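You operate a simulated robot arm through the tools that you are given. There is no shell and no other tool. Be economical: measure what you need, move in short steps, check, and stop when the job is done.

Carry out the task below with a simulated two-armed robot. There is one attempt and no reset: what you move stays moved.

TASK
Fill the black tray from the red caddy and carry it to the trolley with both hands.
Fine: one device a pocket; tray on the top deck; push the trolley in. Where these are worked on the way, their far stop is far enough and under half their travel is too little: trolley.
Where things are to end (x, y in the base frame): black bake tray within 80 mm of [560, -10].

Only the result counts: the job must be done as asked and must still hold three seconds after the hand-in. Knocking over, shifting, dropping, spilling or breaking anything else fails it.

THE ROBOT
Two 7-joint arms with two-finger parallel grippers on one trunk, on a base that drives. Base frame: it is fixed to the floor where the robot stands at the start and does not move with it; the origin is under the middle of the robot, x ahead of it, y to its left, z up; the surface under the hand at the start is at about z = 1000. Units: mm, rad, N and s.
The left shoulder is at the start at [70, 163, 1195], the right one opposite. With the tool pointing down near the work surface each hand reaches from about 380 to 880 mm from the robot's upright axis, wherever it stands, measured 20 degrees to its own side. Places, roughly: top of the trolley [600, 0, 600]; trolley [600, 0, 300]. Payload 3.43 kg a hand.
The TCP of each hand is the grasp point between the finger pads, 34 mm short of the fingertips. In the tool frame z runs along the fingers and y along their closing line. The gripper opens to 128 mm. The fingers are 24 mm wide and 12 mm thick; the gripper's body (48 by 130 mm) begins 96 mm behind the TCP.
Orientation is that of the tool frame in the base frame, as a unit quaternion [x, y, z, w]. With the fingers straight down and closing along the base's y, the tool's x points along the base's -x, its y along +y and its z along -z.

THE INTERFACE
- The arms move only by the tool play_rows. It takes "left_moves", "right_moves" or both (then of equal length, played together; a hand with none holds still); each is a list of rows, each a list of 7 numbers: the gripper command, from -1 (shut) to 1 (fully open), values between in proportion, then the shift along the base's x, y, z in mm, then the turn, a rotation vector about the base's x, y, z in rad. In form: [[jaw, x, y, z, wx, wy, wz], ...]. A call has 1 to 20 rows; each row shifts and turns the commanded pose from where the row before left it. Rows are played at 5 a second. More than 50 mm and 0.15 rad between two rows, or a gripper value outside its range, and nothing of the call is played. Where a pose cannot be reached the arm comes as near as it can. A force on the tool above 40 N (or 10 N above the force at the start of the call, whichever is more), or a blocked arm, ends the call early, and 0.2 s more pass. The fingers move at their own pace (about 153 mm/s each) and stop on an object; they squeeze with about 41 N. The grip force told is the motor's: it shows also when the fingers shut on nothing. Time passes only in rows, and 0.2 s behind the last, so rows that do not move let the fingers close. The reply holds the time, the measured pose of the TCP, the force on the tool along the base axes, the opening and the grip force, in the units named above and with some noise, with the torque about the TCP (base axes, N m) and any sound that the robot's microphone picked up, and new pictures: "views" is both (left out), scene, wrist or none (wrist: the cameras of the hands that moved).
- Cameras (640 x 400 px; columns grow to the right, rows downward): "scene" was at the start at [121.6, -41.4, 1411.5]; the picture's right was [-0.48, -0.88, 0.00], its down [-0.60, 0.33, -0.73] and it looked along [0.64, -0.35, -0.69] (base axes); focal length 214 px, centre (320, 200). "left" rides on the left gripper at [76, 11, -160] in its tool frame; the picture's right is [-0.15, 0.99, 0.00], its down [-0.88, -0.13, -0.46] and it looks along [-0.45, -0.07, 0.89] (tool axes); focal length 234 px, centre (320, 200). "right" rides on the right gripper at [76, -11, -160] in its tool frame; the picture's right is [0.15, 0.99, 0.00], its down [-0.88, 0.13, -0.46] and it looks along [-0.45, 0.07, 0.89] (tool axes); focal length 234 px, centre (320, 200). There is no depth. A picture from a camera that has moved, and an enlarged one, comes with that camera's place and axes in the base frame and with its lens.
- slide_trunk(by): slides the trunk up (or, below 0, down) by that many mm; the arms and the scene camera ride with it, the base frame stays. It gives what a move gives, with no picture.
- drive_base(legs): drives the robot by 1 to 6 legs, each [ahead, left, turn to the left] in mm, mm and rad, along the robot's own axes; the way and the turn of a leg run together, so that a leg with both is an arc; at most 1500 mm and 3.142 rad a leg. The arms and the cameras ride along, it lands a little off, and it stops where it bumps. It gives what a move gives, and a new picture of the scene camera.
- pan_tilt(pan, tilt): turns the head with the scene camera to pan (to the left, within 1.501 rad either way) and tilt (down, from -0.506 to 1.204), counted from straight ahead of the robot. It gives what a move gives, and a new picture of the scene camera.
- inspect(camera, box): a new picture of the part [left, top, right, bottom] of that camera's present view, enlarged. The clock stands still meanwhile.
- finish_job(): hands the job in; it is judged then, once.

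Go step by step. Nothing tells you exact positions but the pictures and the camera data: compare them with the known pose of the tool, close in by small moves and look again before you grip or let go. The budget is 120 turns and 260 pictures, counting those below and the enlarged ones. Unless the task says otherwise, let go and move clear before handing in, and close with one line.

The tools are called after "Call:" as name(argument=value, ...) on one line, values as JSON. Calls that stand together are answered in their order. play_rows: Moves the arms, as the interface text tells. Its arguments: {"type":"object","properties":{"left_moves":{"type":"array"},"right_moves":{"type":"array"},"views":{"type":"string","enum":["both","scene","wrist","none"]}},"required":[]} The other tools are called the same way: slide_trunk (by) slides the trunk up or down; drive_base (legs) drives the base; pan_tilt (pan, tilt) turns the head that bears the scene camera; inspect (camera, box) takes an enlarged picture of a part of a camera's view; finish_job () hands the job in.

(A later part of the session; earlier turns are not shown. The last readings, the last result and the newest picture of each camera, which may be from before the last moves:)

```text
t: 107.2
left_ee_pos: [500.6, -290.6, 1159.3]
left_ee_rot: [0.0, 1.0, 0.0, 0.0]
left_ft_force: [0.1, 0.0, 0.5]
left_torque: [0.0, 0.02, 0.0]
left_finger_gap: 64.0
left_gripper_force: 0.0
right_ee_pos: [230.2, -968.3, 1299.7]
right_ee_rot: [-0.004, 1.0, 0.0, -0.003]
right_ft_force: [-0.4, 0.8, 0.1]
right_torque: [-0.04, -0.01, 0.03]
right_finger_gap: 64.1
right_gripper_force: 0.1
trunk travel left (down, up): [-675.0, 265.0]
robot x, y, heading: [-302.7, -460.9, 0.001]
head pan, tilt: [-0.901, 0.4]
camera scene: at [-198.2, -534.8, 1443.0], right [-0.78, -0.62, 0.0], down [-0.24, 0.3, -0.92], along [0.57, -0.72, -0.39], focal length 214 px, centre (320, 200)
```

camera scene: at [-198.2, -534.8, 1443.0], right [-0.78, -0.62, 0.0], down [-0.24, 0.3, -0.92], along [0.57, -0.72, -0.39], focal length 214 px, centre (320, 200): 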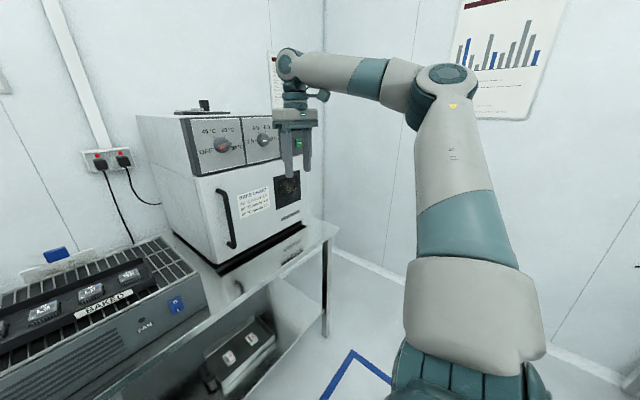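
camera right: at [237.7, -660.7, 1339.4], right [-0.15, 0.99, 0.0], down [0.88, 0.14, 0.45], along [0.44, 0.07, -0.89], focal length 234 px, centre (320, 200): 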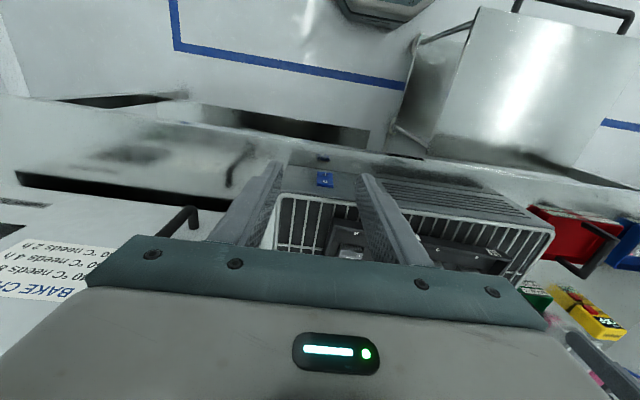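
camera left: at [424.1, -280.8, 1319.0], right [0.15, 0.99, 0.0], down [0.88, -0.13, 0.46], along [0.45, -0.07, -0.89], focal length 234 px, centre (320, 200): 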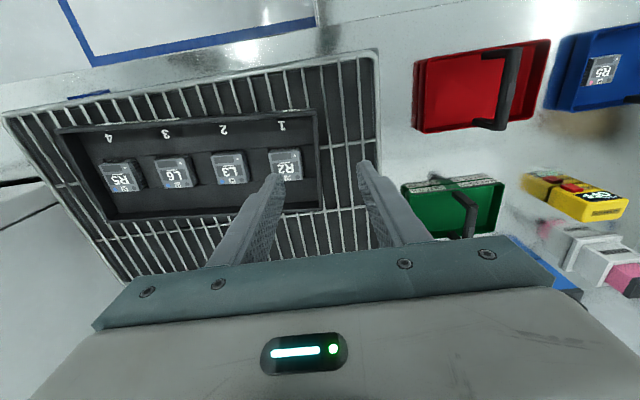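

The right hand's limit is an angular one, so turning the robot left 0.3 rad from about (-180,-600) puts both tray ends within reach and clears the trolley. I'll prepare the hands, counter-rotated, and then drive.

Call:
play_rows(left_moves=[[0, -26, -20, 5, 0, 0, -0.12], [0, -26, -20, 5, 0, 0, -0.12], [0, -26, -20, 5, 0, 0, -0.12], [0, -26, -20, 5, 0, 0, 0], [0, 0, 0, 0, 0, 0, 0], [0, 0, 0, 0, 0, 0, 0]], right_moves=[[0, 5, 35, -22, 0, 0, -0.12], [0, 5, 35, -22, 0, 0, -0.12], [0, 5, 35, -22, 0, 0, -0.12], [0, 5, 35, -22, 0, 0, 0], [0, 5, 35, -22, 0, 0, 0], [0, 5, 33, -10, 0, 0, 0]], views="none")

Call:
drive_base(legs=[[0, -140, 0], [0, 0, 0.3]])

Call:
pan_tilt(pan=-0.3, tilt=0.8)

```text
t: 108.6
left_ee_pos: [397.0, -369.8, 1178.7]
left_ee_rot: [0.179, 0.984, -0.001, 0.001]
left_ft_force: [0.5, 0.7, -0.1]
left_torque: [-0.05, 0.03, -0.02]
left_finger_gap: 64.2
left_gripper_force: 0.1
right_ee_pos: [260.6, -758.5, 1180.2]
right_ee_rot: [0.176, 0.984, 0.0, -0.004]
right_ft_force: [-0.1, 0.1, 0.3]
right_torque: [0.01, 0.01, 0.01]
right_finger_gap: 63.9
right_gripper_force: 0.1
trunk travel left (down, up): [-675.0, 265.0]
robot x, y, heading: [-303.4, -462.2, -0.001]
head pan, tilt: [-0.901, 0.4]
```

```text
t: 110.9
left_ee_pos: [338.6, -306.7, 1178.8]
left_ee_rot: [0.03, 1.0, 0.0, 0.002]
left_ft_force: [-0.1, -0.6, -0.1]
left_torque: [0.03, -0.01, 0.0]
left_finger_gap: 64.0
left_gripper_force: 0.1
right_ee_pos: [323.3, -719.1, 1179.8]
right_ee_rot: [0.027, 1.0, 0.001, -0.004]
right_ft_force: [0.4, -0.3, 0.2]
right_torque: [-0.01, 0.03, 0.01]
right_finger_gap: 63.8
right_gripper_force: 0.0
trunk travel left (down, up): [-675.0, 265.0]
robot x, y, heading: [-304.3, -601.1, 0.301]
head pan, tilt: [-0.901, 0.4]
camera scene: at [-181.3, -639.5, 1443.0], right [-0.56, -0.83, 0.0], down [-0.32, 0.22, -0.92], along [0.76, -0.52, -0.39], focal length 214 px, centre (320, 200)
```

scene: 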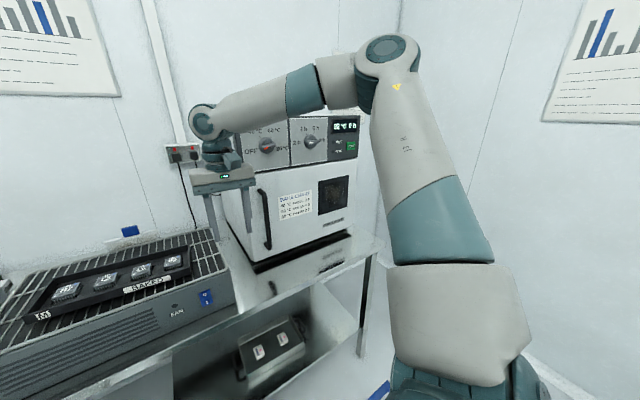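

```text
t: 111.9
left_ee_pos: [338.2, -308.5, 1180.5]
left_ee_rot: [0.031, 1.0, 0.0, 0.001]
left_ft_force: [-0.3, -0.1, 0.2]
left_torque: [0.0, 0.03, -0.02]
left_finger_gap: 64.1
left_gripper_force: 0.1
right_ee_pos: [323.6, -719.7, 1180.7]
right_ee_rot: [0.027, 1.0, 0.001, -0.004]
right_ft_force: [-0.7, 0.0, 0.4]
right_torque: [0.01, -0.03, 0.0]
right_finger_gap: 64.0
right_gripper_force: 0.0
trunk travel left (down, up): [-675.0, 265.0]
robot x, y, heading: [-306.8, -599.0, 0.305]
head pan, tilt: [-0.3, 0.799]
camera scene: at [-177.1, -587.4, 1408.0], right [0.0, -1.0, 0.0], down [-0.72, 0.0, -0.7], along [0.7, 0.0, -0.72], focal length 214 px, centre (320, 200)
```

scene: 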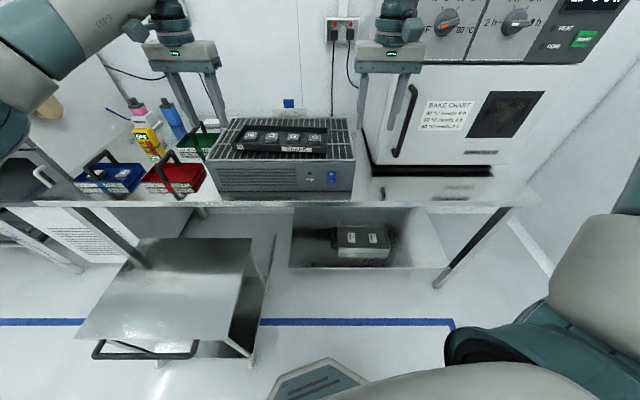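

Call:
drive_base(legs=[[119, -38, 0]])

Call:
play_rows(left_moves=[[0, 15, 3, 0, 0, 0, 0], [0, 15, 3, 0, 0, 0, 0], [0, 15, 3, 0, 0, 0, 0], [0, 14, 3, 0, 0, 0, 0], [0, 0, 0, 0, 0, 0, 0], [0, 0, 0, 0, 0, 0, 0]], right_moves=[[0, 16, 25, 0, 0, 0, 0], [0, 16, 25, 0, 0, 0, 0], [0, 16, 25, 0, 0, 0, 0], [0, 16, 25, 0, 0, 0, 0], [0, 0, 0, 0, 0, 0, 0], [0, 0, 0, 0, 0, 0, 0]], views="both")

```text
t: 113.2
left_ee_pos: [462.2, -309.2, 1179.9]
left_ee_rot: [0.031, 1.0, 0.0, 0.001]
left_ft_force: [0.4, -0.5, -0.4]
left_torque: [0.0, 0.0, -0.02]
left_finger_gap: 64.0
left_gripper_force: 0.1
right_ee_pos: [446.7, -719.8, 1182.7]
right_ee_rot: [0.028, 1.0, 0.001, -0.002]
right_ft_force: [0.1, -0.6, 0.4]
right_torque: [0.01, 0.01, 0.01]
right_finger_gap: 64.2
right_gripper_force: 0.0
trunk travel left (down, up): [-675.0, 265.0]
robot x, y, heading: [-180.8, -602.2, 0.301]
head pan, tilt: [-0.3, 0.799]
camera scene: at [-54.3, -587.9, 1408.1], right [0.0, -1.0, 0.0], down [-0.72, 0.0, -0.7], along [0.7, 0.0, -0.72], focal length 214 px, centre (320, 200)
```

scene: 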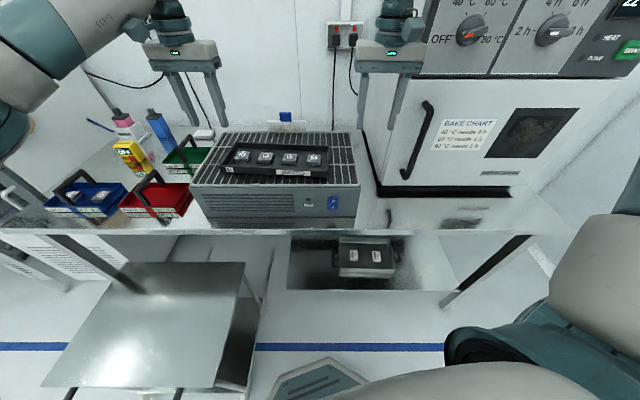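

```text
t: 114.6
left_ee_pos: [521.5, -297.0, 1179.2]
left_ee_rot: [0.03, 1.0, 0.0, 0.001]
left_ft_force: [-0.4, -0.2, -0.1]
left_torque: [-0.01, 0.01, 0.01]
left_finger_gap: 63.9
left_gripper_force: 0.0
right_ee_pos: [511.6, -620.9, 1180.3]
right_ee_rot: [0.027, 1.0, 0.001, -0.003]
right_ft_force: [0.4, 0.5, -0.2]
right_torque: [-0.01, -0.02, -0.01]
right_finger_gap: 64.0
right_gripper_force: 0.1
trunk travel left (down, up): [-675.0, 265.0]
robot x, y, heading: [-180.9, -602.0, 0.303]
head pan, tilt: [-0.3, 0.799]
camera scene: at [-53.5, -587.8, 1408.0], right [0.0, -1.0, 0.0], down [-0.72, 0.0, -0.7], along [0.7, 0.0, -0.72], focal length 214 px, centre (320, 200)
camera right: at [438.2, -628.2, 1340.7], right [-0.09, 1.0, 0.0], down [0.89, 0.08, 0.45], along [0.45, 0.04, -0.89], focal length 234 px, centre (320, 200)
camera left: at [445.9, -281.0, 1339.4], right [0.21, 0.98, 0.0], down [0.87, -0.18, 0.46], along [0.45, -0.09, -0.89], focal length 234 px, centre (320, 200)
```

scene: 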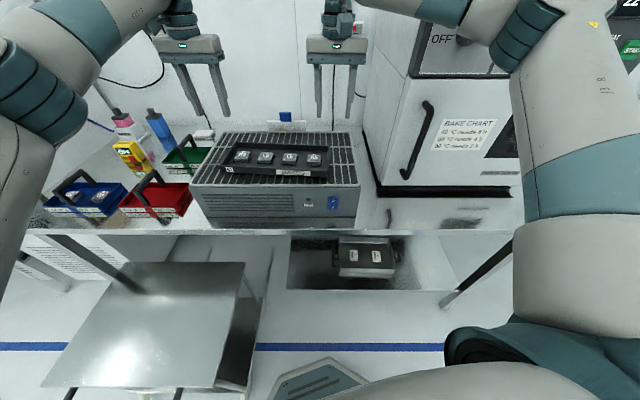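
right: 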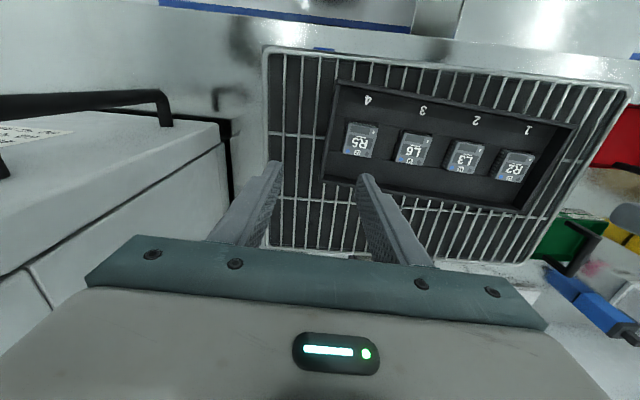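
left: 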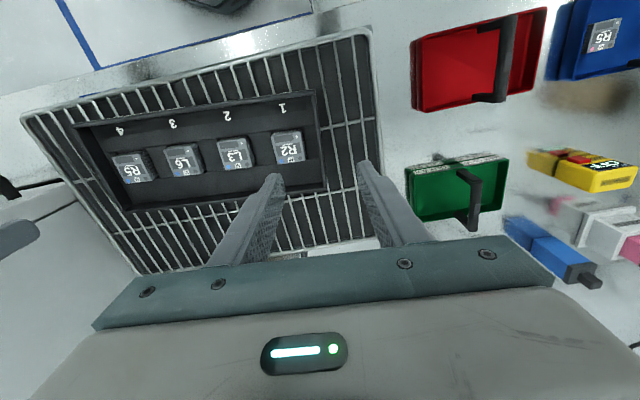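

Both hands are above the tray ends. I'll zoom in to measure the end walls.

Call:
inspect(camera="right", box=[310, 70, 470, 220])

Call:
inspect(camera="left", box=[210, 80, 370, 230])

```text
2.67 times, centred on (390, 145) of right
camera zoom: at [438.2, -628.2, 1340.7], right [-0.09, 1.0, 0.0], down [0.89, 0.08, 0.45], along [0.45, 0.04, -0.89], focal length 624 px, centre (133, 347)
```

zoom: 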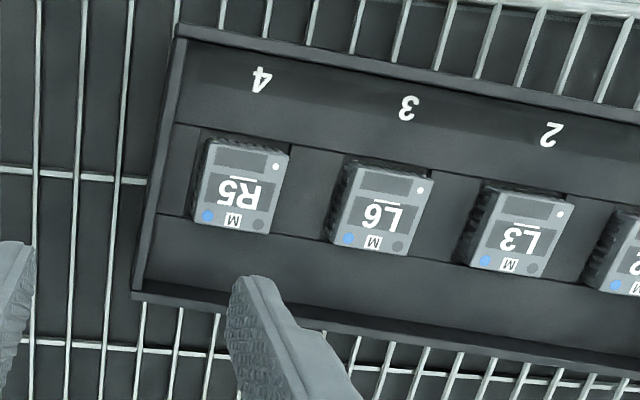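

```text
2.67 times, centred on (290, 155) of left
camera zoom: at [445.9, -281.0, 1339.4], right [0.21, 0.98, 0.0], down [0.87, -0.18, 0.46], along [0.45, -0.09, -0.89], focal length 624 px, centre (400, 320)
```

zoom: 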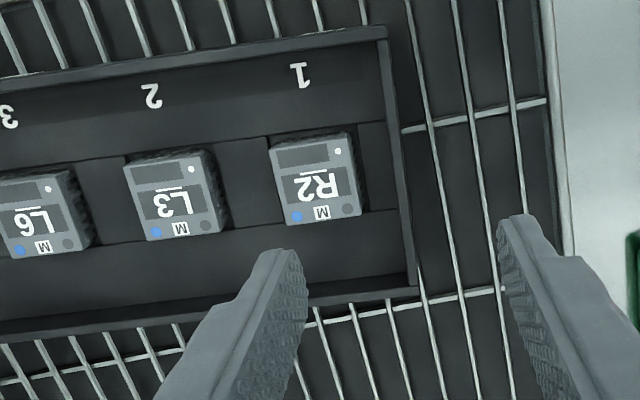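

The tray yaw is about -0.07 rad, with end walls at (519,-297) and (502,-610). To keep the fingers clear of the devices I'll grip on a diagonal through the tray centre: right at x≈538, left at x≈483. I'll come down to check.

Call:
play_rows(left_moves=[[-0.5, -20, 1, -20, 0, 0, -0.012], [-0.5, -18, 1, -25, 0, 0, 0], [-0.5, 0, 0, -25, 0, 0, 0], [-0.5, 0, 0, -20, 0, 0, 0], [-0.5, 0, 0, 0, 0, 0, 0], [-0.5, 0, 0, 0, 0, 0, 0]], right_moves=[[-0.5, 13, 5, -20, 0, 0, -0.018], [-0.5, 13, 4, -25, 0, 0, 0], [-0.5, 0, 0, -25, 0, 0, 0], [-0.5, 0, 0, -20, 0, 0, 0], [-0.5, 0, 0, 0, 0, 0, 0], [-0.5, 0, 0, 0, 0, 0, 0]], views="wrist")

Call:
inspect(camera="right", box=[250, 90, 410, 190])

Call:
inspect(camera="left", box=[240, 90, 400, 190])

```text
t: 116.0
left_ee_pos: [483.9, -294.9, 1088.3]
left_ee_rot: [0.036, 0.999, 0.0, 0.001]
left_ft_force: [0.4, -0.3, 0.0]
left_torque: [-0.01, 0.02, 0.02]
left_finger_gap: 32.1
left_gripper_force: 0.0
right_ee_pos: [532.0, -620.5, 1089.7]
right_ee_rot: [0.036, 0.999, 0.001, -0.004]
right_ft_force: [-0.3, 0.8, -0.5]
right_torque: [-0.03, 0.01, 0.0]
right_finger_gap: 32.0
right_gripper_force: 0.0
right hand out of reach, approached as far as the arm can: row 1, 2
trunk travel left (down, up): [-675.0, 265.0]
robot x, y, heading: [-178.4, -602.3, 0.301]
head pan, tilt: [-0.3, 0.799]
camera right: at [459.0, -626.6, 1249.6], right [-0.08, 1.0, 0.0], down [0.89, 0.07, 0.45], along [0.45, 0.04, -0.89], focal length 234 px, centre (320, 200)
camera left: at [407.7, -278.2, 1249.3], right [0.22, 0.98, 0.0], down [0.87, -0.19, 0.46], along [0.45, -0.1, -0.89], focal length 234 px, centre (320, 200)
```

right: 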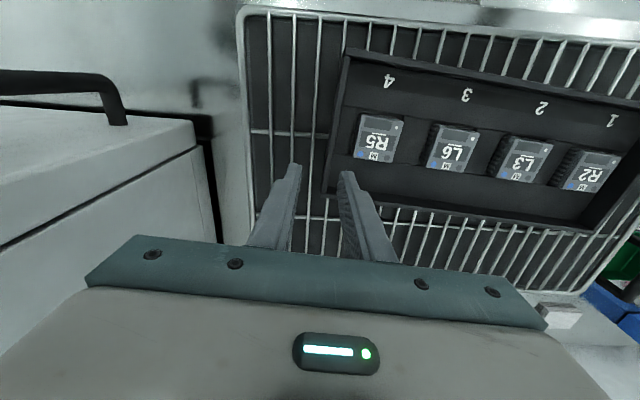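
left: 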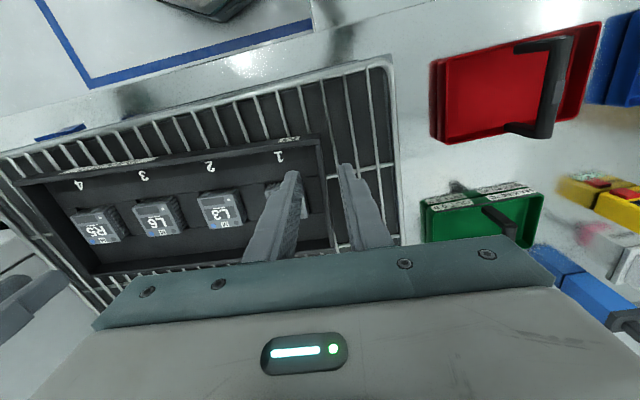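

```text
4.00 times, centred on (330, 140) of right
camera zoom: at [459.0, -626.6, 1249.6], right [-0.08, 1.0, 0.0], down [0.89, 0.07, 0.45], along [0.45, 0.04, -0.89], focal length 937 px, centre (280, 440)
```

zoom: 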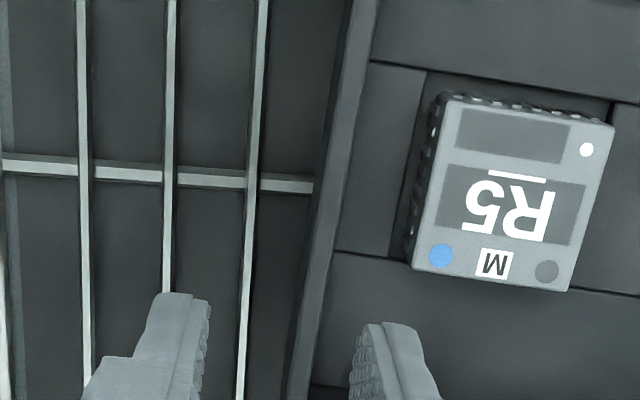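

```text
4.00 times, centred on (320, 140) of left
camera zoom: at [407.7, -278.2, 1249.3], right [0.22, 0.98, 0.0], down [0.87, -0.19, 0.46], along [0.45, -0.1, -0.89], focal length 937 px, centre (320, 440)
```

zoom: 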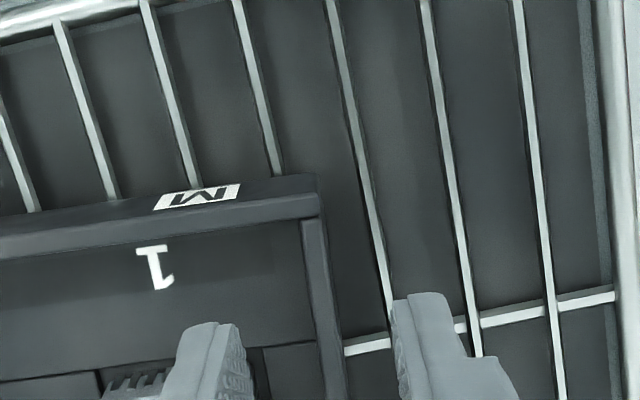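

The left hand is centred on its wall and the right needs 8 mm more in +y, just beyond reach. I'll shift the base about 30 mm in +y and compensate with the hands.

Call:
drive_base(legs=[[9, 29, 0]])

Call:
play_rows(left_moves=[[-0.5, 0, -15, 0, 0, 0, 0], [-0.5, 0, -15, 0, 0, 0, 0], [-0.5, 0, 0, -10, 0, 0, 0], [-0.5, 0, 0, 0, 0, 0, 0], [-0.5, 0, 0, 0, 0, 0, 0]], right_moves=[[-0.5, 1, -11, 0, 0, 0, 0], [-0.5, 1, -11, 0, 0, 0, 0], [-0.5, 0, 0, -10, 0, 0, 0], [-0.5, 0, 0, 0, 0, 0, 0], [-0.5, 0, 0, 0, 0, 0, 0]], views="wrist")

Call:
inspect(camera="right", box=[250, 110, 410, 210])

Call:
inspect(camera="left", box=[240, 110, 400, 210])

```text
t: 116.8
left_ee_pos: [483.5, -269.5, 1091.0]
left_ee_rot: [0.038, 0.999, 0.001, 0.001]
left_ft_force: [0.2, -0.7, 0.0]
left_torque: [0.07, -0.01, -0.01]
left_finger_gap: 32.1
left_gripper_force: 0.1
right_ee_pos: [531.8, -595.1, 1089.2]
right_ee_rot: [0.036, 0.999, 0.003, -0.003]
right_ft_force: [-0.1, -0.8, 0.2]
right_torque: [0.07, 0.0, 0.02]
right_finger_gap: 32.0
right_gripper_force: 0.0
trunk travel left (down, up): [-675.0, 265.0]
robot x, y, heading: [-179.0, -572.5, 0.296]
head pan, tilt: [-0.3, 0.799]
camera scene: at [-53.2, -562.7, 1408.0], right [0.0, -1.0, 0.0], down [-0.72, 0.0, -0.7], along [0.7, 0.0, -0.72], focal length 214 px, centre (320, 200)
```

scene: 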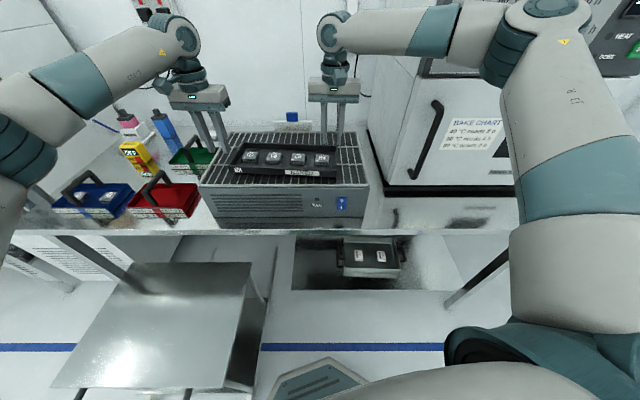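

```text
t: 118.0
left_ee_pos: [483.5, -296.7, 1079.4]
left_ee_rot: [0.038, 0.999, 0.0, 0.001]
left_ft_force: [0.5, 0.7, -0.1]
left_torque: [-0.01, -0.01, 0.0]
left_finger_gap: 32.3
left_gripper_force: 0.1
right_ee_pos: [533.1, -616.3, 1079.0]
right_ee_rot: [0.038, 0.999, 0.001, -0.003]
right_ft_force: [-1.2, 0.2, 0.2]
right_torque: [0.01, -0.01, 0.02]
right_finger_gap: 32.0
right_gripper_force: 0.1
trunk travel left (down, up): [-675.0, 265.0]
robot x, y, heading: [-184.4, -571.9, 0.305]
head pan, tilt: [-0.3, 0.799]
camera right: at [460.8, -620.9, 1239.9], right [-0.07, 1.0, 0.0], down [0.89, 0.06, 0.45], along [0.45, 0.04, -0.89], focal length 234 px, centre (320, 200)
camera left: at [407.9, -280.1, 1239.9], right [0.22, 0.98, 0.0], down [0.87, -0.2, 0.46], along [0.45, -0.1, -0.89], focal length 234 px, centre (320, 200)
```

right: 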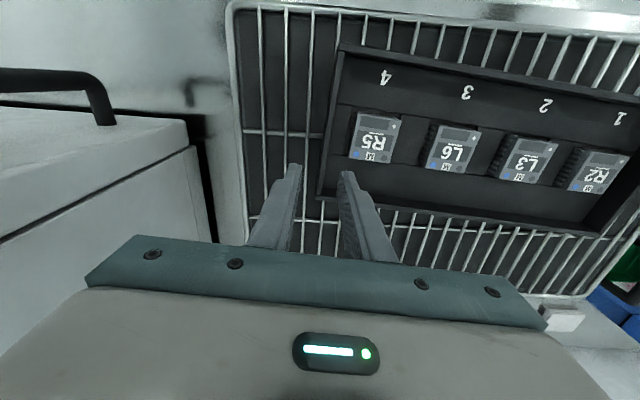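
left: 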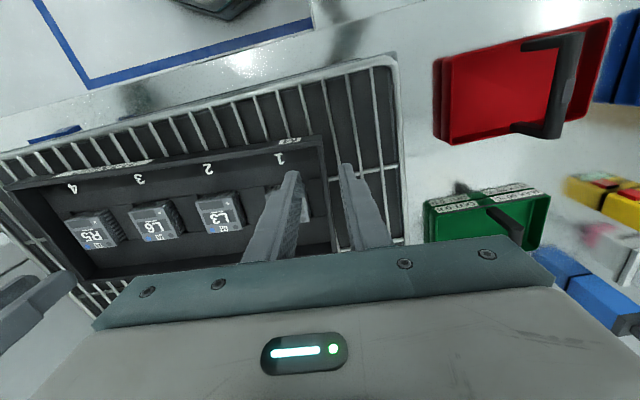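

```text
4.00 times, centred on (330, 160) of right
camera zoom: at [460.8, -620.9, 1239.9], right [-0.07, 1.0, 0.0], down [0.89, 0.06, 0.45], along [0.45, 0.04, -0.89], focal length 937 px, centre (280, 360)
```

zoom: 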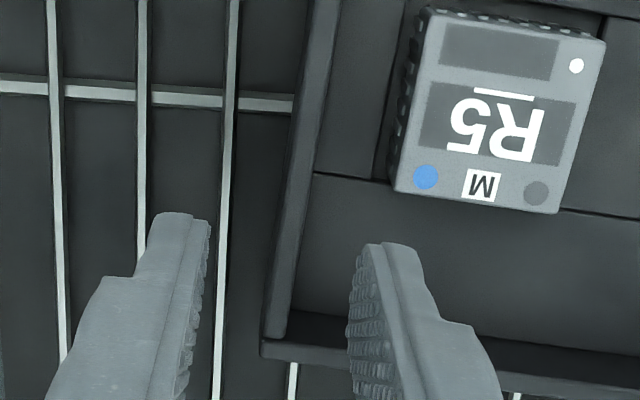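

```text
4.00 times, centred on (320, 160) of left
camera zoom: at [407.9, -280.1, 1239.9], right [0.22, 0.98, 0.0], down [0.87, -0.2, 0.46], along [0.45, -0.1, -0.89], focal length 937 px, centre (320, 360)
```

zoom: 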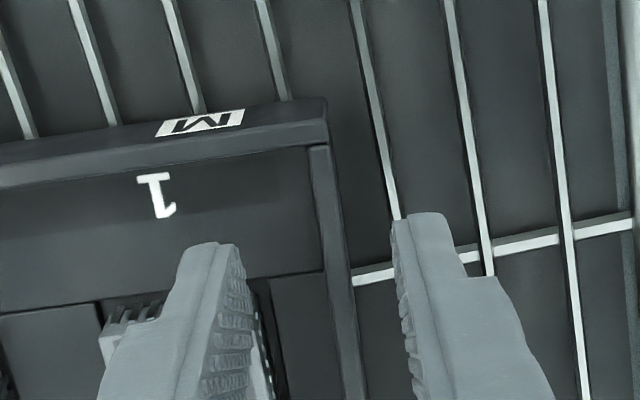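

Small corrections: right (+3,+2.5), left (-4,+2). Then I'll descend to about 1050 with a 24 mm jaw.

Call:
play_rows(left_moves=[[-0.62, -4, 2, 0, 0, 0, 0], [-0.62, 0, 0, -10, 0, 0, 0], [-0.62, 0, 0, -10, 0, 0, 0], [-0.62, 0, 0, -7, 0, 0, 0], [-0.62, 0, 0, 0, 0, 0, 0], [-0.62, 0, 0, 0, 0, 0, 0]], right_moves=[[-0.62, 3, 2.5, 0, 0, 0, 0], [-0.62, 0, 0, -10, 0, 0, 0], [-0.62, 0, 0, -10, 0, 0, 0], [-0.62, 0, 0, -7, 0, 0, 0], [-0.62, 0, 0, 0, 0, 0, 0], [-0.62, 0, 0, 0, 0, 0, 0]], views="wrist")

Call:
inspect(camera="right", box=[250, 130, 410, 230])

Call:
inspect(camera="left", box=[240, 130, 400, 230])

Call:
inspect(camera="scene", box=[200, 110, 380, 210])

```text
t: 119.4
left_ee_pos: [479.5, -295.0, 1052.0]
left_ee_rot: [0.038, 0.999, 0.0, 0.002]
left_ft_force: [-0.2, -0.2, -0.6]
left_torque: [0.02, 0.02, 0.03]
left_finger_gap: 24.3
left_gripper_force: 0.0
right_ee_pos: [538.8, -612.6, 1051.5]
right_ee_rot: [0.036, 0.999, 0.0, -0.002]
right_ft_force: [-0.8, -0.5, 1.6]
right_torque: [0.02, -0.01, 0.02]
right_finger_gap: 24.3
right_gripper_force: 0.0
trunk travel left (down, up): [-675.0, 265.0]
robot x, y, heading: [-180.7, -569.4, 0.296]
head pan, tilt: [-0.3, 0.799]
camera right: at [463.9, -617.9, 1212.5], right [-0.07, 1.0, 0.0], down [0.89, 0.06, 0.45], along [0.45, 0.04, -0.89], focal length 234 px, centre (320, 200)
camera left: at [404.1, -278.2, 1212.6], right [0.22, 0.98, 0.0], down [0.87, -0.2, 0.46], along [0.45, -0.1, -0.89], focal length 234 px, centre (320, 200)
```

right: 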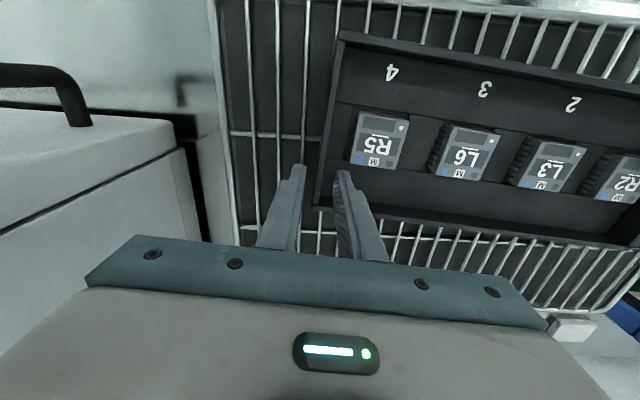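
left: 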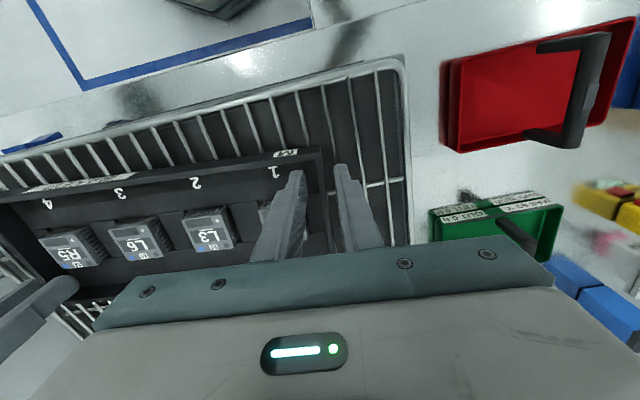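

```text
4.00 times, centred on (330, 180) of right
camera zoom: at [463.9, -617.9, 1212.5], right [-0.07, 1.0, 0.0], down [0.89, 0.06, 0.45], along [0.45, 0.04, -0.89], focal length 937 px, centre (280, 280)
```

zoom: 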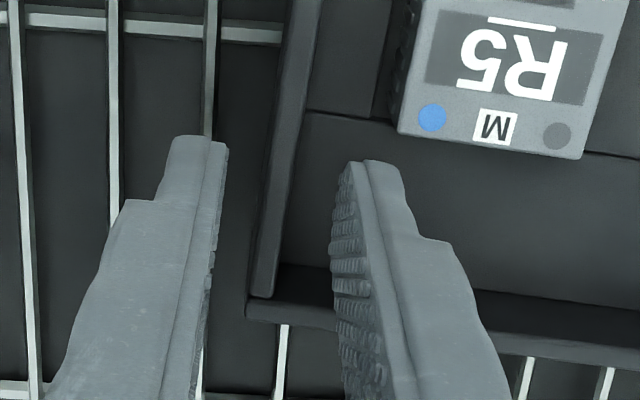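

```text
4.00 times, centred on (320, 180) of left
camera zoom: at [404.1, -278.2, 1212.6], right [0.22, 0.98, 0.0], down [0.87, -0.2, 0.46], along [0.45, -0.1, -0.89], focal length 937 px, centre (320, 280)
```

zoom: 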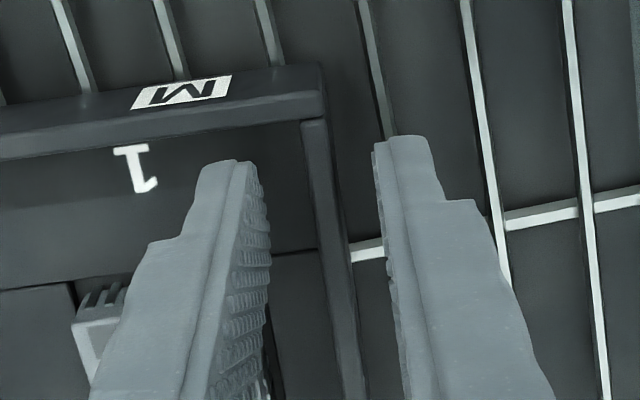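

```text
3.56 times, centred on (290, 160) of scene
camera zoom: at [-53.1, -558.4, 1407.9], right [0.0, -1.0, 0.0], down [-0.72, 0.0, -0.7], along [0.7, 0.0, -0.72], focal length 763 px, centre (427, 342)
```

zoom: 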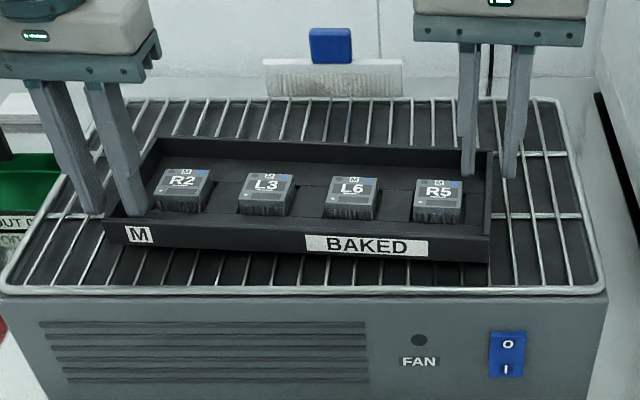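

Both end walls lie between the fingers. I'll lower 5 mm more and close both grippers together.

Call:
play_rows(left_moves=[[-0.62, 0, 0, -3, 0, 0, 0], [-0.62, 0, 0, -2.5, 0, 0, 0], [-0.8, 0, 0, 0, 0, 0, 0], [-1, 0, 0, 0, 0, 0, 0], [-1, 0, 0, 0, 0, 0, 0], [-1, 0, 0, 0, 0, 0, 0], [-1, 0, 0, 0, 0, 0, 0]], right_moves=[[-0.62, 0, 0, -3, 0, 0, 0], [-0.62, 0, 0, -2.5, 0, 0, 0], [-0.8, 0, 0, 0, 0, 0, 0], [-1, 0, 0, 0, 0, 0, 0], [-1, 0, 0, 0, 0, 0, 0], [-1, 0, 0, 0, 0, 0, 0], [-1, 0, 0, 0, 0, 0, 0]], views="none")

Call:
inspect(camera="scene", box=[200, 110, 380, 210])

```text
t: 121.0
left_ee_pos: [479.6, -293.8, 1047.4]
left_ee_rot: [0.038, 0.999, 0.001, 0.001]
left_ft_force: [-3.3, 13.4, 1.3]
left_torque: [0.34, 0.06, -0.09]
left_finger_gap: 5.7
left_gripper_force: 39.7
right_ee_pos: [536.8, -613.7, 1046.6]
right_ee_rot: [0.037, 0.999, 0.0, -0.003]
right_ft_force: [1.3, -13.7, 2.5]
right_torque: [-0.39, 0.06, -0.06]
right_finger_gap: 5.5
right_gripper_force: 40.2
trunk travel left (down, up): [-675.0, 265.0]
robot x, y, heading: [-179.9, -571.7, 0.298]
head pan, tilt: [-0.3, 0.799]
```

```text
3.56 times, centred on (290, 160) of scene
camera zoom: at [-53.3, -558.4, 1407.9], right [0.0, -1.0, 0.0], down [-0.72, 0.0, -0.7], along [0.7, 0.0, -0.72], focal length 763 px, centre (427, 342)
```

zoom: 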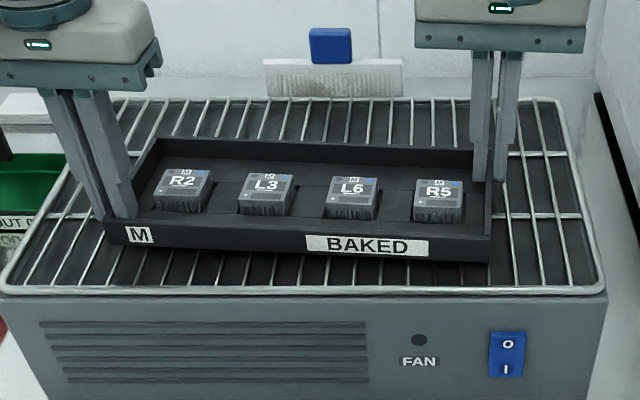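

Both walls are gripped with a mild inward preload. I'll relax that slightly, then lift together a little.

Call:
play_rows(left_moves=[[-1, 0, 1, 0, 0, 0, 0], [-1, 0, 0, 3, 0, 0, 0], [-1, 0, 0, 5, 0, 0, 0], [-1, 0, 0, 6, 0, 0, 0], [-1, 0, 0, 0, 0, 0, 0], [-1, 0, 0, 0, 0, 0, 0]], right_moves=[[-1, 0, -1, 0, 0, 0, 0], [-1, 0, 0, 3, 0, 0, 0], [-1, 0, 0, 5, 0, 0, 0], [-1, 0, 0, 6, 0, 0, 0], [-1, 0, 0, 0, 0, 0, 0], [-1, 0, 0, 0, 0, 0, 0]], views="none")

Call:
inspect(camera="scene", box=[200, 110, 380, 210])

```text
t: 122.4
left_ee_pos: [479.5, -293.5, 1060.5]
left_ee_rot: [0.037, 0.999, 0.0, 0.001]
left_ft_force: [-2.5, 7.8, -1.2]
left_torque: [0.25, 0.07, -0.05]
left_finger_gap: 5.1
left_gripper_force: 40.1
right_ee_pos: [537.4, -613.6, 1060.9]
right_ee_rot: [0.037, 0.999, 0.001, -0.003]
right_ft_force: [2.5, -7.3, -2.1]
right_torque: [-0.21, -0.1, -0.12]
right_finger_gap: 5.3
right_gripper_force: 39.8
trunk travel left (down, up): [-675.0, 265.0]
robot x, y, heading: [-180.4, -569.8, 0.296]
head pan, tilt: [-0.3, 0.799]
```

```text
3.56 times, centred on (290, 160) of scene
camera zoom: at [-52.7, -558.3, 1407.9], right [0.0, -1.0, 0.0], down [-0.72, 0.0, -0.7], along [0.7, 0.0, -0.72], focal length 763 px, centre (427, 342)
```

zoom: 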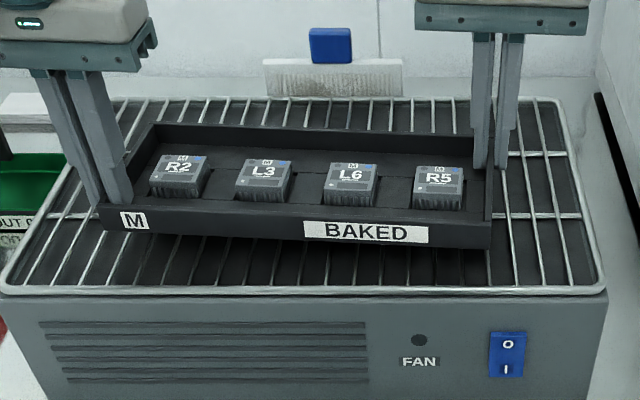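

The tray lifted level with all devices seated. I'll raise it with the trunk and drive back out from the bench.

Call:
slide_trunk(by=60)

Call:
drive_base(legs=[[-166, 51, 0], [-166, 52, 0]])

```text
t: 123.4
left_ee_pos: [481.7, -292.9, 1120.4]
left_ee_rot: [0.038, 0.999, 0.0, 0.001]
left_ft_force: [-0.6, 5.8, -1.2]
left_torque: [0.19, -0.06, -0.05]
left_finger_gap: 5.1
left_gripper_force: 38.9
right_ee_pos: [537.1, -611.9, 1120.8]
right_ee_rot: [0.038, 0.999, 0.001, -0.003]
right_ft_force: [1.2, -5.5, -1.9]
right_torque: [-0.23, 0.01, -0.15]
right_finger_gap: 5.3
right_gripper_force: 39.5
trunk travel left (down, up): [-735.0, 205.0]
robot x, y, heading: [-182.2, -568.8, 0.299]
head pan, tilt: [-0.3, 0.799]
```

```text
t: 126.0
left_ee_pos: [133.2, -294.5, 1117.6]
left_ee_rot: [0.039, 0.999, 0.001, 0.0]
left_ft_force: [-0.4, 1.5, -2.2]
left_torque: [0.09, 0.05, -0.02]
left_finger_gap: 5.4
left_gripper_force: 39.7
right_ee_pos: [189.6, -613.5, 1117.9]
right_ee_rot: [0.038, 0.999, 0.001, -0.004]
right_ft_force: [1.6, -1.9, -2.0]
right_torque: [-0.08, 0.02, -0.16]
right_finger_gap: 5.4
right_gripper_force: 39.6
trunk travel left (down, up): [-735.0, 205.0]
robot x, y, heading: [-528.6, -572.3, 0.3]
head pan, tilt: [-0.3, 0.799]
camera scene: at [-398.1, -558.3, 1467.4], right [0.0, -1.0, 0.0], down [-0.72, 0.0, -0.7], along [0.7, 0.0, -0.72], focal length 214 px, centre (320, 200)
```

scene: 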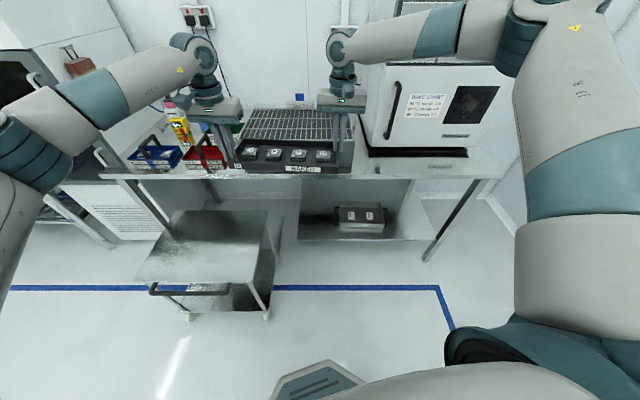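

The tray is held well at (161,-454). Now I'll move left until it is over the trolley.

Call:
drive_base(legs=[[65, 211, 0], [66, 212, 0]])

Call:
pan_tilt(pan=-0.3, tilt=1.0)

```text
t: 128.9
left_ee_pos: [129.6, 151.1, 1121.7]
left_ee_rot: [0.037, 0.999, 0.0, 0.001]
left_ft_force: [-0.3, 0.7, -2.1]
left_torque: [0.02, -0.05, -0.07]
left_finger_gap: 5.1
left_gripper_force: 39.8
right_ee_pos: [188.7, -170.3, 1119.9]
right_ee_rot: [0.037, 0.999, 0.001, -0.003]
right_ft_force: [0.7, 0.8, -2.0]
right_torque: [0.0, 0.02, -0.14]
right_finger_gap: 5.5
right_gripper_force: 39.5
trunk travel left (down, up): [-735.0, 205.0]
robot x, y, heading: [-530.8, -129.5, 0.306]
head pan, tilt: [-0.3, 0.799]
camera scene: at [-402.2, -115.6, 1467.9], right [0.0, -1.0, 0.0], down [-0.72, 0.0, -0.7], along [0.7, 0.0, -0.72], focal length 214 px, centre (320, 200)
```

scene: 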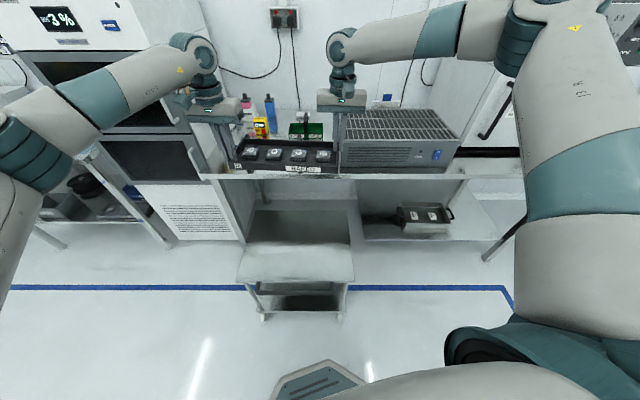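

```text
t: 129.7
left_ee_pos: [130.0, 151.0, 1119.3]
left_ee_rot: [0.037, 0.999, -0.001, 0.001]
left_ft_force: [-0.4, -0.5, -1.4]
left_torque: [-0.02, -0.05, -0.04]
left_finger_gap: 5.2
left_gripper_force: 40.0
right_ee_pos: [189.3, -169.4, 1119.7]
right_ee_rot: [0.036, 0.999, 0.001, -0.004]
right_ft_force: [0.5, 1.3, -2.7]
right_torque: [-0.04, 0.0, -0.07]
right_finger_gap: 5.5
right_gripper_force: 39.2
trunk travel left (down, up): [-735.0, 205.0]
robot x, y, heading: [-529.1, -130.9, 0.301]
head pan, tilt: [-0.3, 1.0]
camera scene: at [-413.1, -113.7, 1452.8], right [0.0, -1.0, 0.0], down [-0.84, 0.0, -0.54], along [0.54, 0.0, -0.84], focal length 214 px, centre (320, 200)
```

scene: 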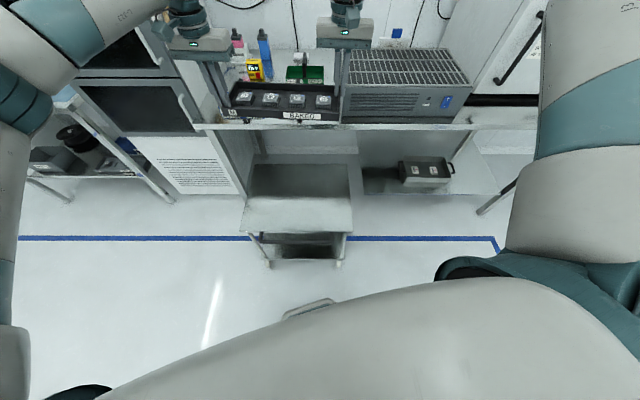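

The tray centre is at (160,-9.5), above the deck. I'll lower with the trunk most of the way and check.

Call:
slide_trunk(by=-300)

Call:
slide_trunk(by=-170)

Call:
pan_tilt(pan=-0.3, tilt=0.65)

Call:
inspect(camera="scene", box=[200, 150, 400, 275])

```text
t: 132.7
left_ee_pos: [128.9, 150.0, 820.4]
left_ee_rot: [0.038, 0.999, 0.0, 0.0]
left_ft_force: [0.4, -0.4, -1.9]
left_torque: [-0.01, 0.0, -0.04]
left_finger_gap: 5.5
left_gripper_force: 39.6
right_ee_pos: [187.7, -170.0, 819.8]
right_ee_rot: [0.036, 0.999, 0.001, -0.004]
right_ft_force: [0.3, 0.6, -1.5]
right_torque: [0.01, -0.01, -0.09]
right_finger_gap: 5.3
right_gripper_force: 39.1
trunk travel left (down, up): [-435.0, 505.0]
robot x, y, heading: [-530.1, -128.4, 0.302]
head pan, tilt: [-0.3, 1.0]
```

```text
t: 134.6
left_ee_pos: [128.5, 149.6, 651.0]
left_ee_rot: [0.037, 0.999, -0.001, 0.001]
left_ft_force: [-0.1, -0.8, -2.1]
left_torque: [0.03, 0.04, -0.02]
left_finger_gap: 5.1
left_gripper_force: 40.4
right_ee_pos: [188.5, -168.7, 650.5]
right_ee_rot: [0.037, 0.999, 0.002, -0.004]
right_ft_force: [-0.2, 0.5, -0.8]
right_torque: [-0.01, 0.0, -0.08]
right_finger_gap: 5.4
right_gripper_force: 39.8
trunk travel left (down, up): [-265.0, 675.0]
robot x, y, heading: [-531.0, -128.4, 0.304]
head pan, tilt: [-0.3, 1.0]
```

```text
t: 135.4
left_ee_pos: [128.9, 150.2, 650.0]
left_ee_rot: [0.037, 0.999, 0.0, 0.001]
left_ft_force: [0.2, -1.1, -2.0]
left_torque: [0.0, 0.01, 0.01]
left_finger_gap: 5.4
left_gripper_force: 39.6
right_ee_pos: [188.2, -169.7, 649.9]
right_ee_rot: [0.037, 0.999, 0.001, -0.004]
right_ft_force: [1.2, 1.3, -1.7]
right_torque: [0.02, 0.01, -0.07]
right_finger_gap: 5.2
right_gripper_force: 39.4
trunk travel left (down, up): [-265.0, 675.0]
robot x, y, heading: [-528.8, -124.5, 0.303]
head pan, tilt: [-0.3, 0.649]
camera scene: at [-396.3, -114.7, 1010.4], right [0.0, -1.0, 0.0], down [-0.61, 0.0, -0.8], along [0.8, 0.0, -0.61], focal length 214 px, centre (320, 200)
```

scene: 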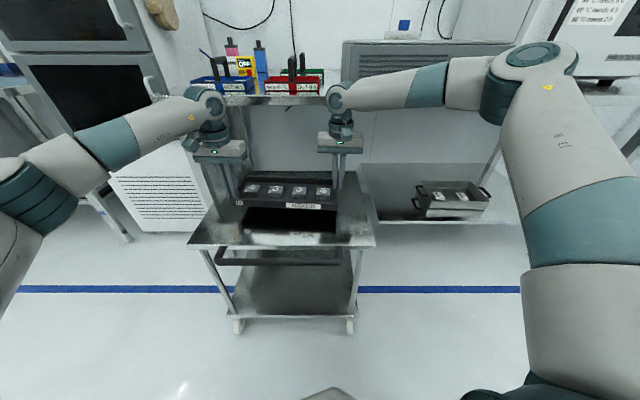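

```text
3.20 times, centred on (300, 212) of scene
camera zoom: at [-396.3, -114.7, 1010.4], right [0.0, -1.0, 0.0], down [-0.61, 0.0, -0.8], along [0.8, 0.0, -0.61], focal length 686 px, centre (384, 160)
```

zoom: 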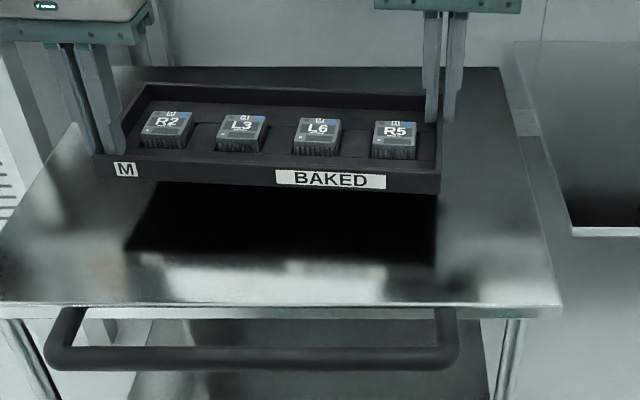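

About 50 mm above the deck. I'll lower 38 mm by trunk, then in small arm steps until contact.

Call:
slide_trunk(by=-36)

Call:
play_rows(left_moves=[[-1, 0, 0, -2, 0, 0, 0], [-1, 0, 0, -2, 0, 0, 0], [-1, 0, 0, -2, 0, 0, 0], [-1, 0, 0, 0, 0, 0, 0]], right_moves=[[-1, 0, 0, -2, 0, 0, 0], [-1, 0, 0, -2, 0, 0, 0], [-1, 0, 0, -2, 0, 0, 0], [-1, 0, 0, 0, 0, 0, 0]], views="none")

Call:
inspect(camera="scene", box=[200, 150, 400, 275])

```text
t: 136.2
left_ee_pos: [129.2, 151.4, 615.7]
left_ee_rot: [0.038, 0.999, 0.0, 0.001]
left_ft_force: [0.9, -0.5, -1.1]
left_torque: [0.02, 0.02, 0.0]
left_finger_gap: 5.2
left_gripper_force: 39.8
right_ee_pos: [188.7, -169.3, 614.2]
right_ee_rot: [0.036, 0.999, 0.001, -0.004]
right_ft_force: [-0.1, 0.6, -1.4]
right_torque: [0.0, 0.02, -0.1]
right_finger_gap: 5.6
right_gripper_force: 40.0
trunk travel left (down, up): [-229.0, 711.0]
robot x, y, heading: [-527.1, -127.5, 0.299]
head pan, tilt: [-0.3, 0.649]
```

```text
t: 137.2
left_ee_pos: [129.5, 150.1, 608.6]
left_ee_rot: [0.038, 0.999, 0.0, 0.001]
left_ft_force: [0.9, -1.6, -2.8]
left_torque: [0.02, -0.01, 0.0]
left_finger_gap: 5.4
left_gripper_force: 40.0
right_ee_pos: [187.2, -169.0, 608.1]
right_ee_rot: [0.037, 0.999, 0.001, -0.004]
right_ft_force: [0.1, 1.8, -1.3]
right_torque: [0.05, 0.05, -0.04]
right_finger_gap: 5.5
right_gripper_force: 39.8
trunk travel left (down, up): [-229.0, 711.0]
robot x, y, heading: [-532.4, -129.0, 0.306]
head pan, tilt: [-0.3, 0.649]
```

```text
3.20 times, centred on (300, 212) of scene
camera zoom: at [-396.3, -114.7, 974.5], right [0.0, -1.0, 0.0], down [-0.61, 0.0, -0.8], along [0.8, 0.0, -0.61], focal length 686 px, centre (384, 160)
```

zoom: 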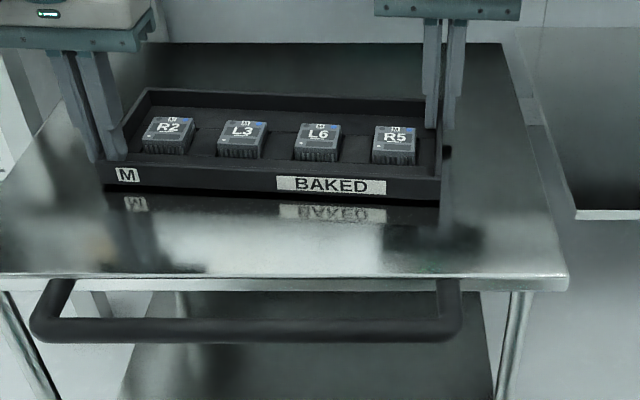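

Call:
play_rows(left_moves=[[-1, 0, 0, -2, 0, 0, 0], [-1, 0, 0, -2, 0, 0, 0], [-1, 0, 0, -1.5, 0, 0, 0], [-1, 0, 0, -1.5, 0, 0, 0], [-1, 0, 0, 0, 0, 0, 0]], right_moves=[[-1, 0, 0, -2, 0, 0, 0], [-1, 0, 0, -2, 0, 0, 0], [-1, 0, 0, -1.5, 0, 0, 0], [-1, 0, 0, -1.5, 0, 0, 0], [-1, 0, 0, 0, 0, 0, 0]], views="none")

Call:
inspect(camera="scene", box=[220, 180, 360, 230])

```text
t: 138.4
left_ee_pos: [127.4, 150.5, 607.0]
left_ee_rot: [0.037, 0.999, 0.0, 0.004]
left_ft_force: [2.2, 0.2, 18.3]
left_torque: [0.07, 0.89, 0.05]
left_finger_gap: 5.4
left_gripper_force: 39.5
right_ee_pos: [186.3, -168.3, 607.8]
right_ee_rot: [0.037, 0.999, 0.002, 0.0]
right_ft_force: [1.8, -0.9, 32.0]
right_torque: [-0.04, 0.67, -0.03]
right_finger_gap: 5.5
right_gripper_force: 39.7
trunk travel left (down, up): [-229.0, 711.0]
robot x, y, heading: [-529.1, -130.4, 0.302]
head pan, tilt: [-0.3, 0.649]
```

```text
4.57 times, centred on (290, 205) of scene
camera zoom: at [-400.5, -115.2, 975.6], right [0.0, -1.0, 0.0], down [-0.6, 0.0, -0.8], along [0.8, 0.0, -0.6], focal length 980 px, centre (457, 177)
```

zoom: 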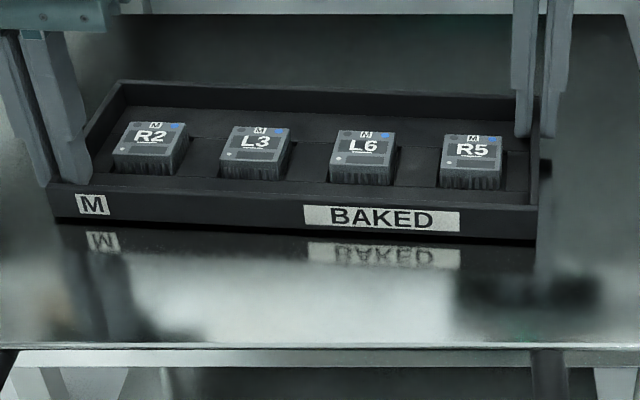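

The tray rests on the deck. I'll ease off the pressure, open both grippers and rise clear.

Call:
play_rows(left_moves=[[-1, 0, 0, 4, 0, 0, 0], [-1, 0, 0, 0, 0, 0, 0], [-0.8, 0, 0, 0, 0, 0, 0], [-0.65, 0, 0, 0, 0, 0, 0], [-0.62, 0, 0, 0, 0, 0, 0], [-0.62, 0, 0, 10, 0, 0, 0], [-0.62, 0, 0, 25, 0, 0, 0], [-0.62, 0, 0, 40, 0, 0, 0], [-0.62, 0, 0, 40, 0, 0, 0], [-0.62, 0, 0, 40, 0, 0, 0]], right_moves=[[-1, 0, 0, 5, 0, 0, 0], [-1, 0, 0, 0, 0, 0, 0], [-0.8, 0, 0, 0, 0, 0, 0], [-0.65, 0, 0, 0, 0, 0, 0], [-0.62, 0, 0, 0, 0, 0, 0], [-0.62, 0, 0, 10, 0, 0, 0], [-0.62, 0, 0, 25, 0, 0, 0], [-0.62, 0, 0, 40, 0, 0, 0], [-0.62, 0, 0, 40, 0, 0, 0], [-0.62, 0, 0, 40, 0, 0, 0]], views="scene")

Call:
inspect(camera="scene", box=[200, 150, 400, 275])

```text
t: 140.6
left_ee_pos: [128.9, 149.9, 760.8]
left_ee_rot: [0.039, 0.999, 0.0, 0.002]
left_ft_force: [0.8, -0.3, -0.4]
left_torque: [-0.03, 0.02, 0.01]
left_finger_gap: 24.1
left_gripper_force: 0.1
right_ee_pos: [188.3, -171.9, 762.3]
right_ee_rot: [0.038, 0.999, 0.001, -0.004]
right_ft_force: [-0.1, -0.2, 0.4]
right_torque: [0.02, 0.01, 0.02]
right_finger_gap: 24.4
right_gripper_force: 0.0
trunk travel left (down, up): [-229.0, 711.0]
robot x, y, heading: [-524.6, -125.6, 0.299]
head pan, tilt: [-0.3, 0.649]
camera scene: at [-396.3, -115.1, 974.4], right [0.0, -1.0, 0.0], down [-0.61, 0.0, -0.8], along [0.8, 0.0, -0.61], focal length 214 px, centre (320, 200)
```

scene: 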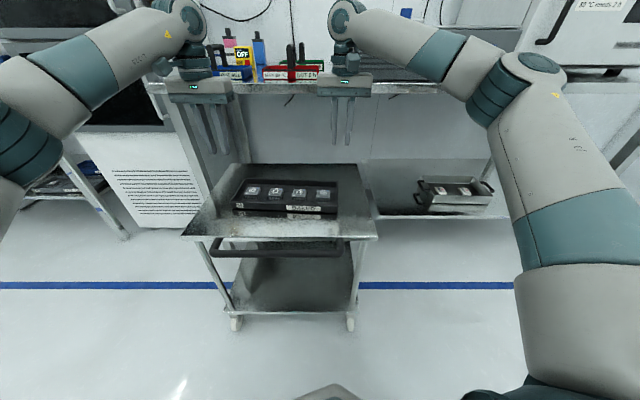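

```text
3.20 times, centred on (300, 212) of scene
camera zoom: at [-396.3, -115.1, 974.4], right [0.0, -1.0, 0.0], down [-0.61, 0.0, -0.8], along [0.8, 0.0, -0.61], focal length 686 px, centre (384, 160)
```

zoom: 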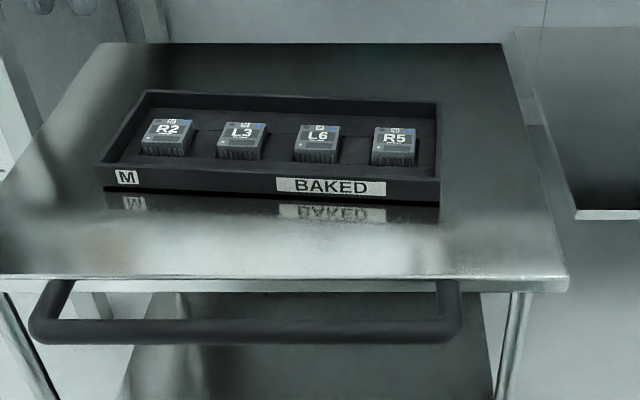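

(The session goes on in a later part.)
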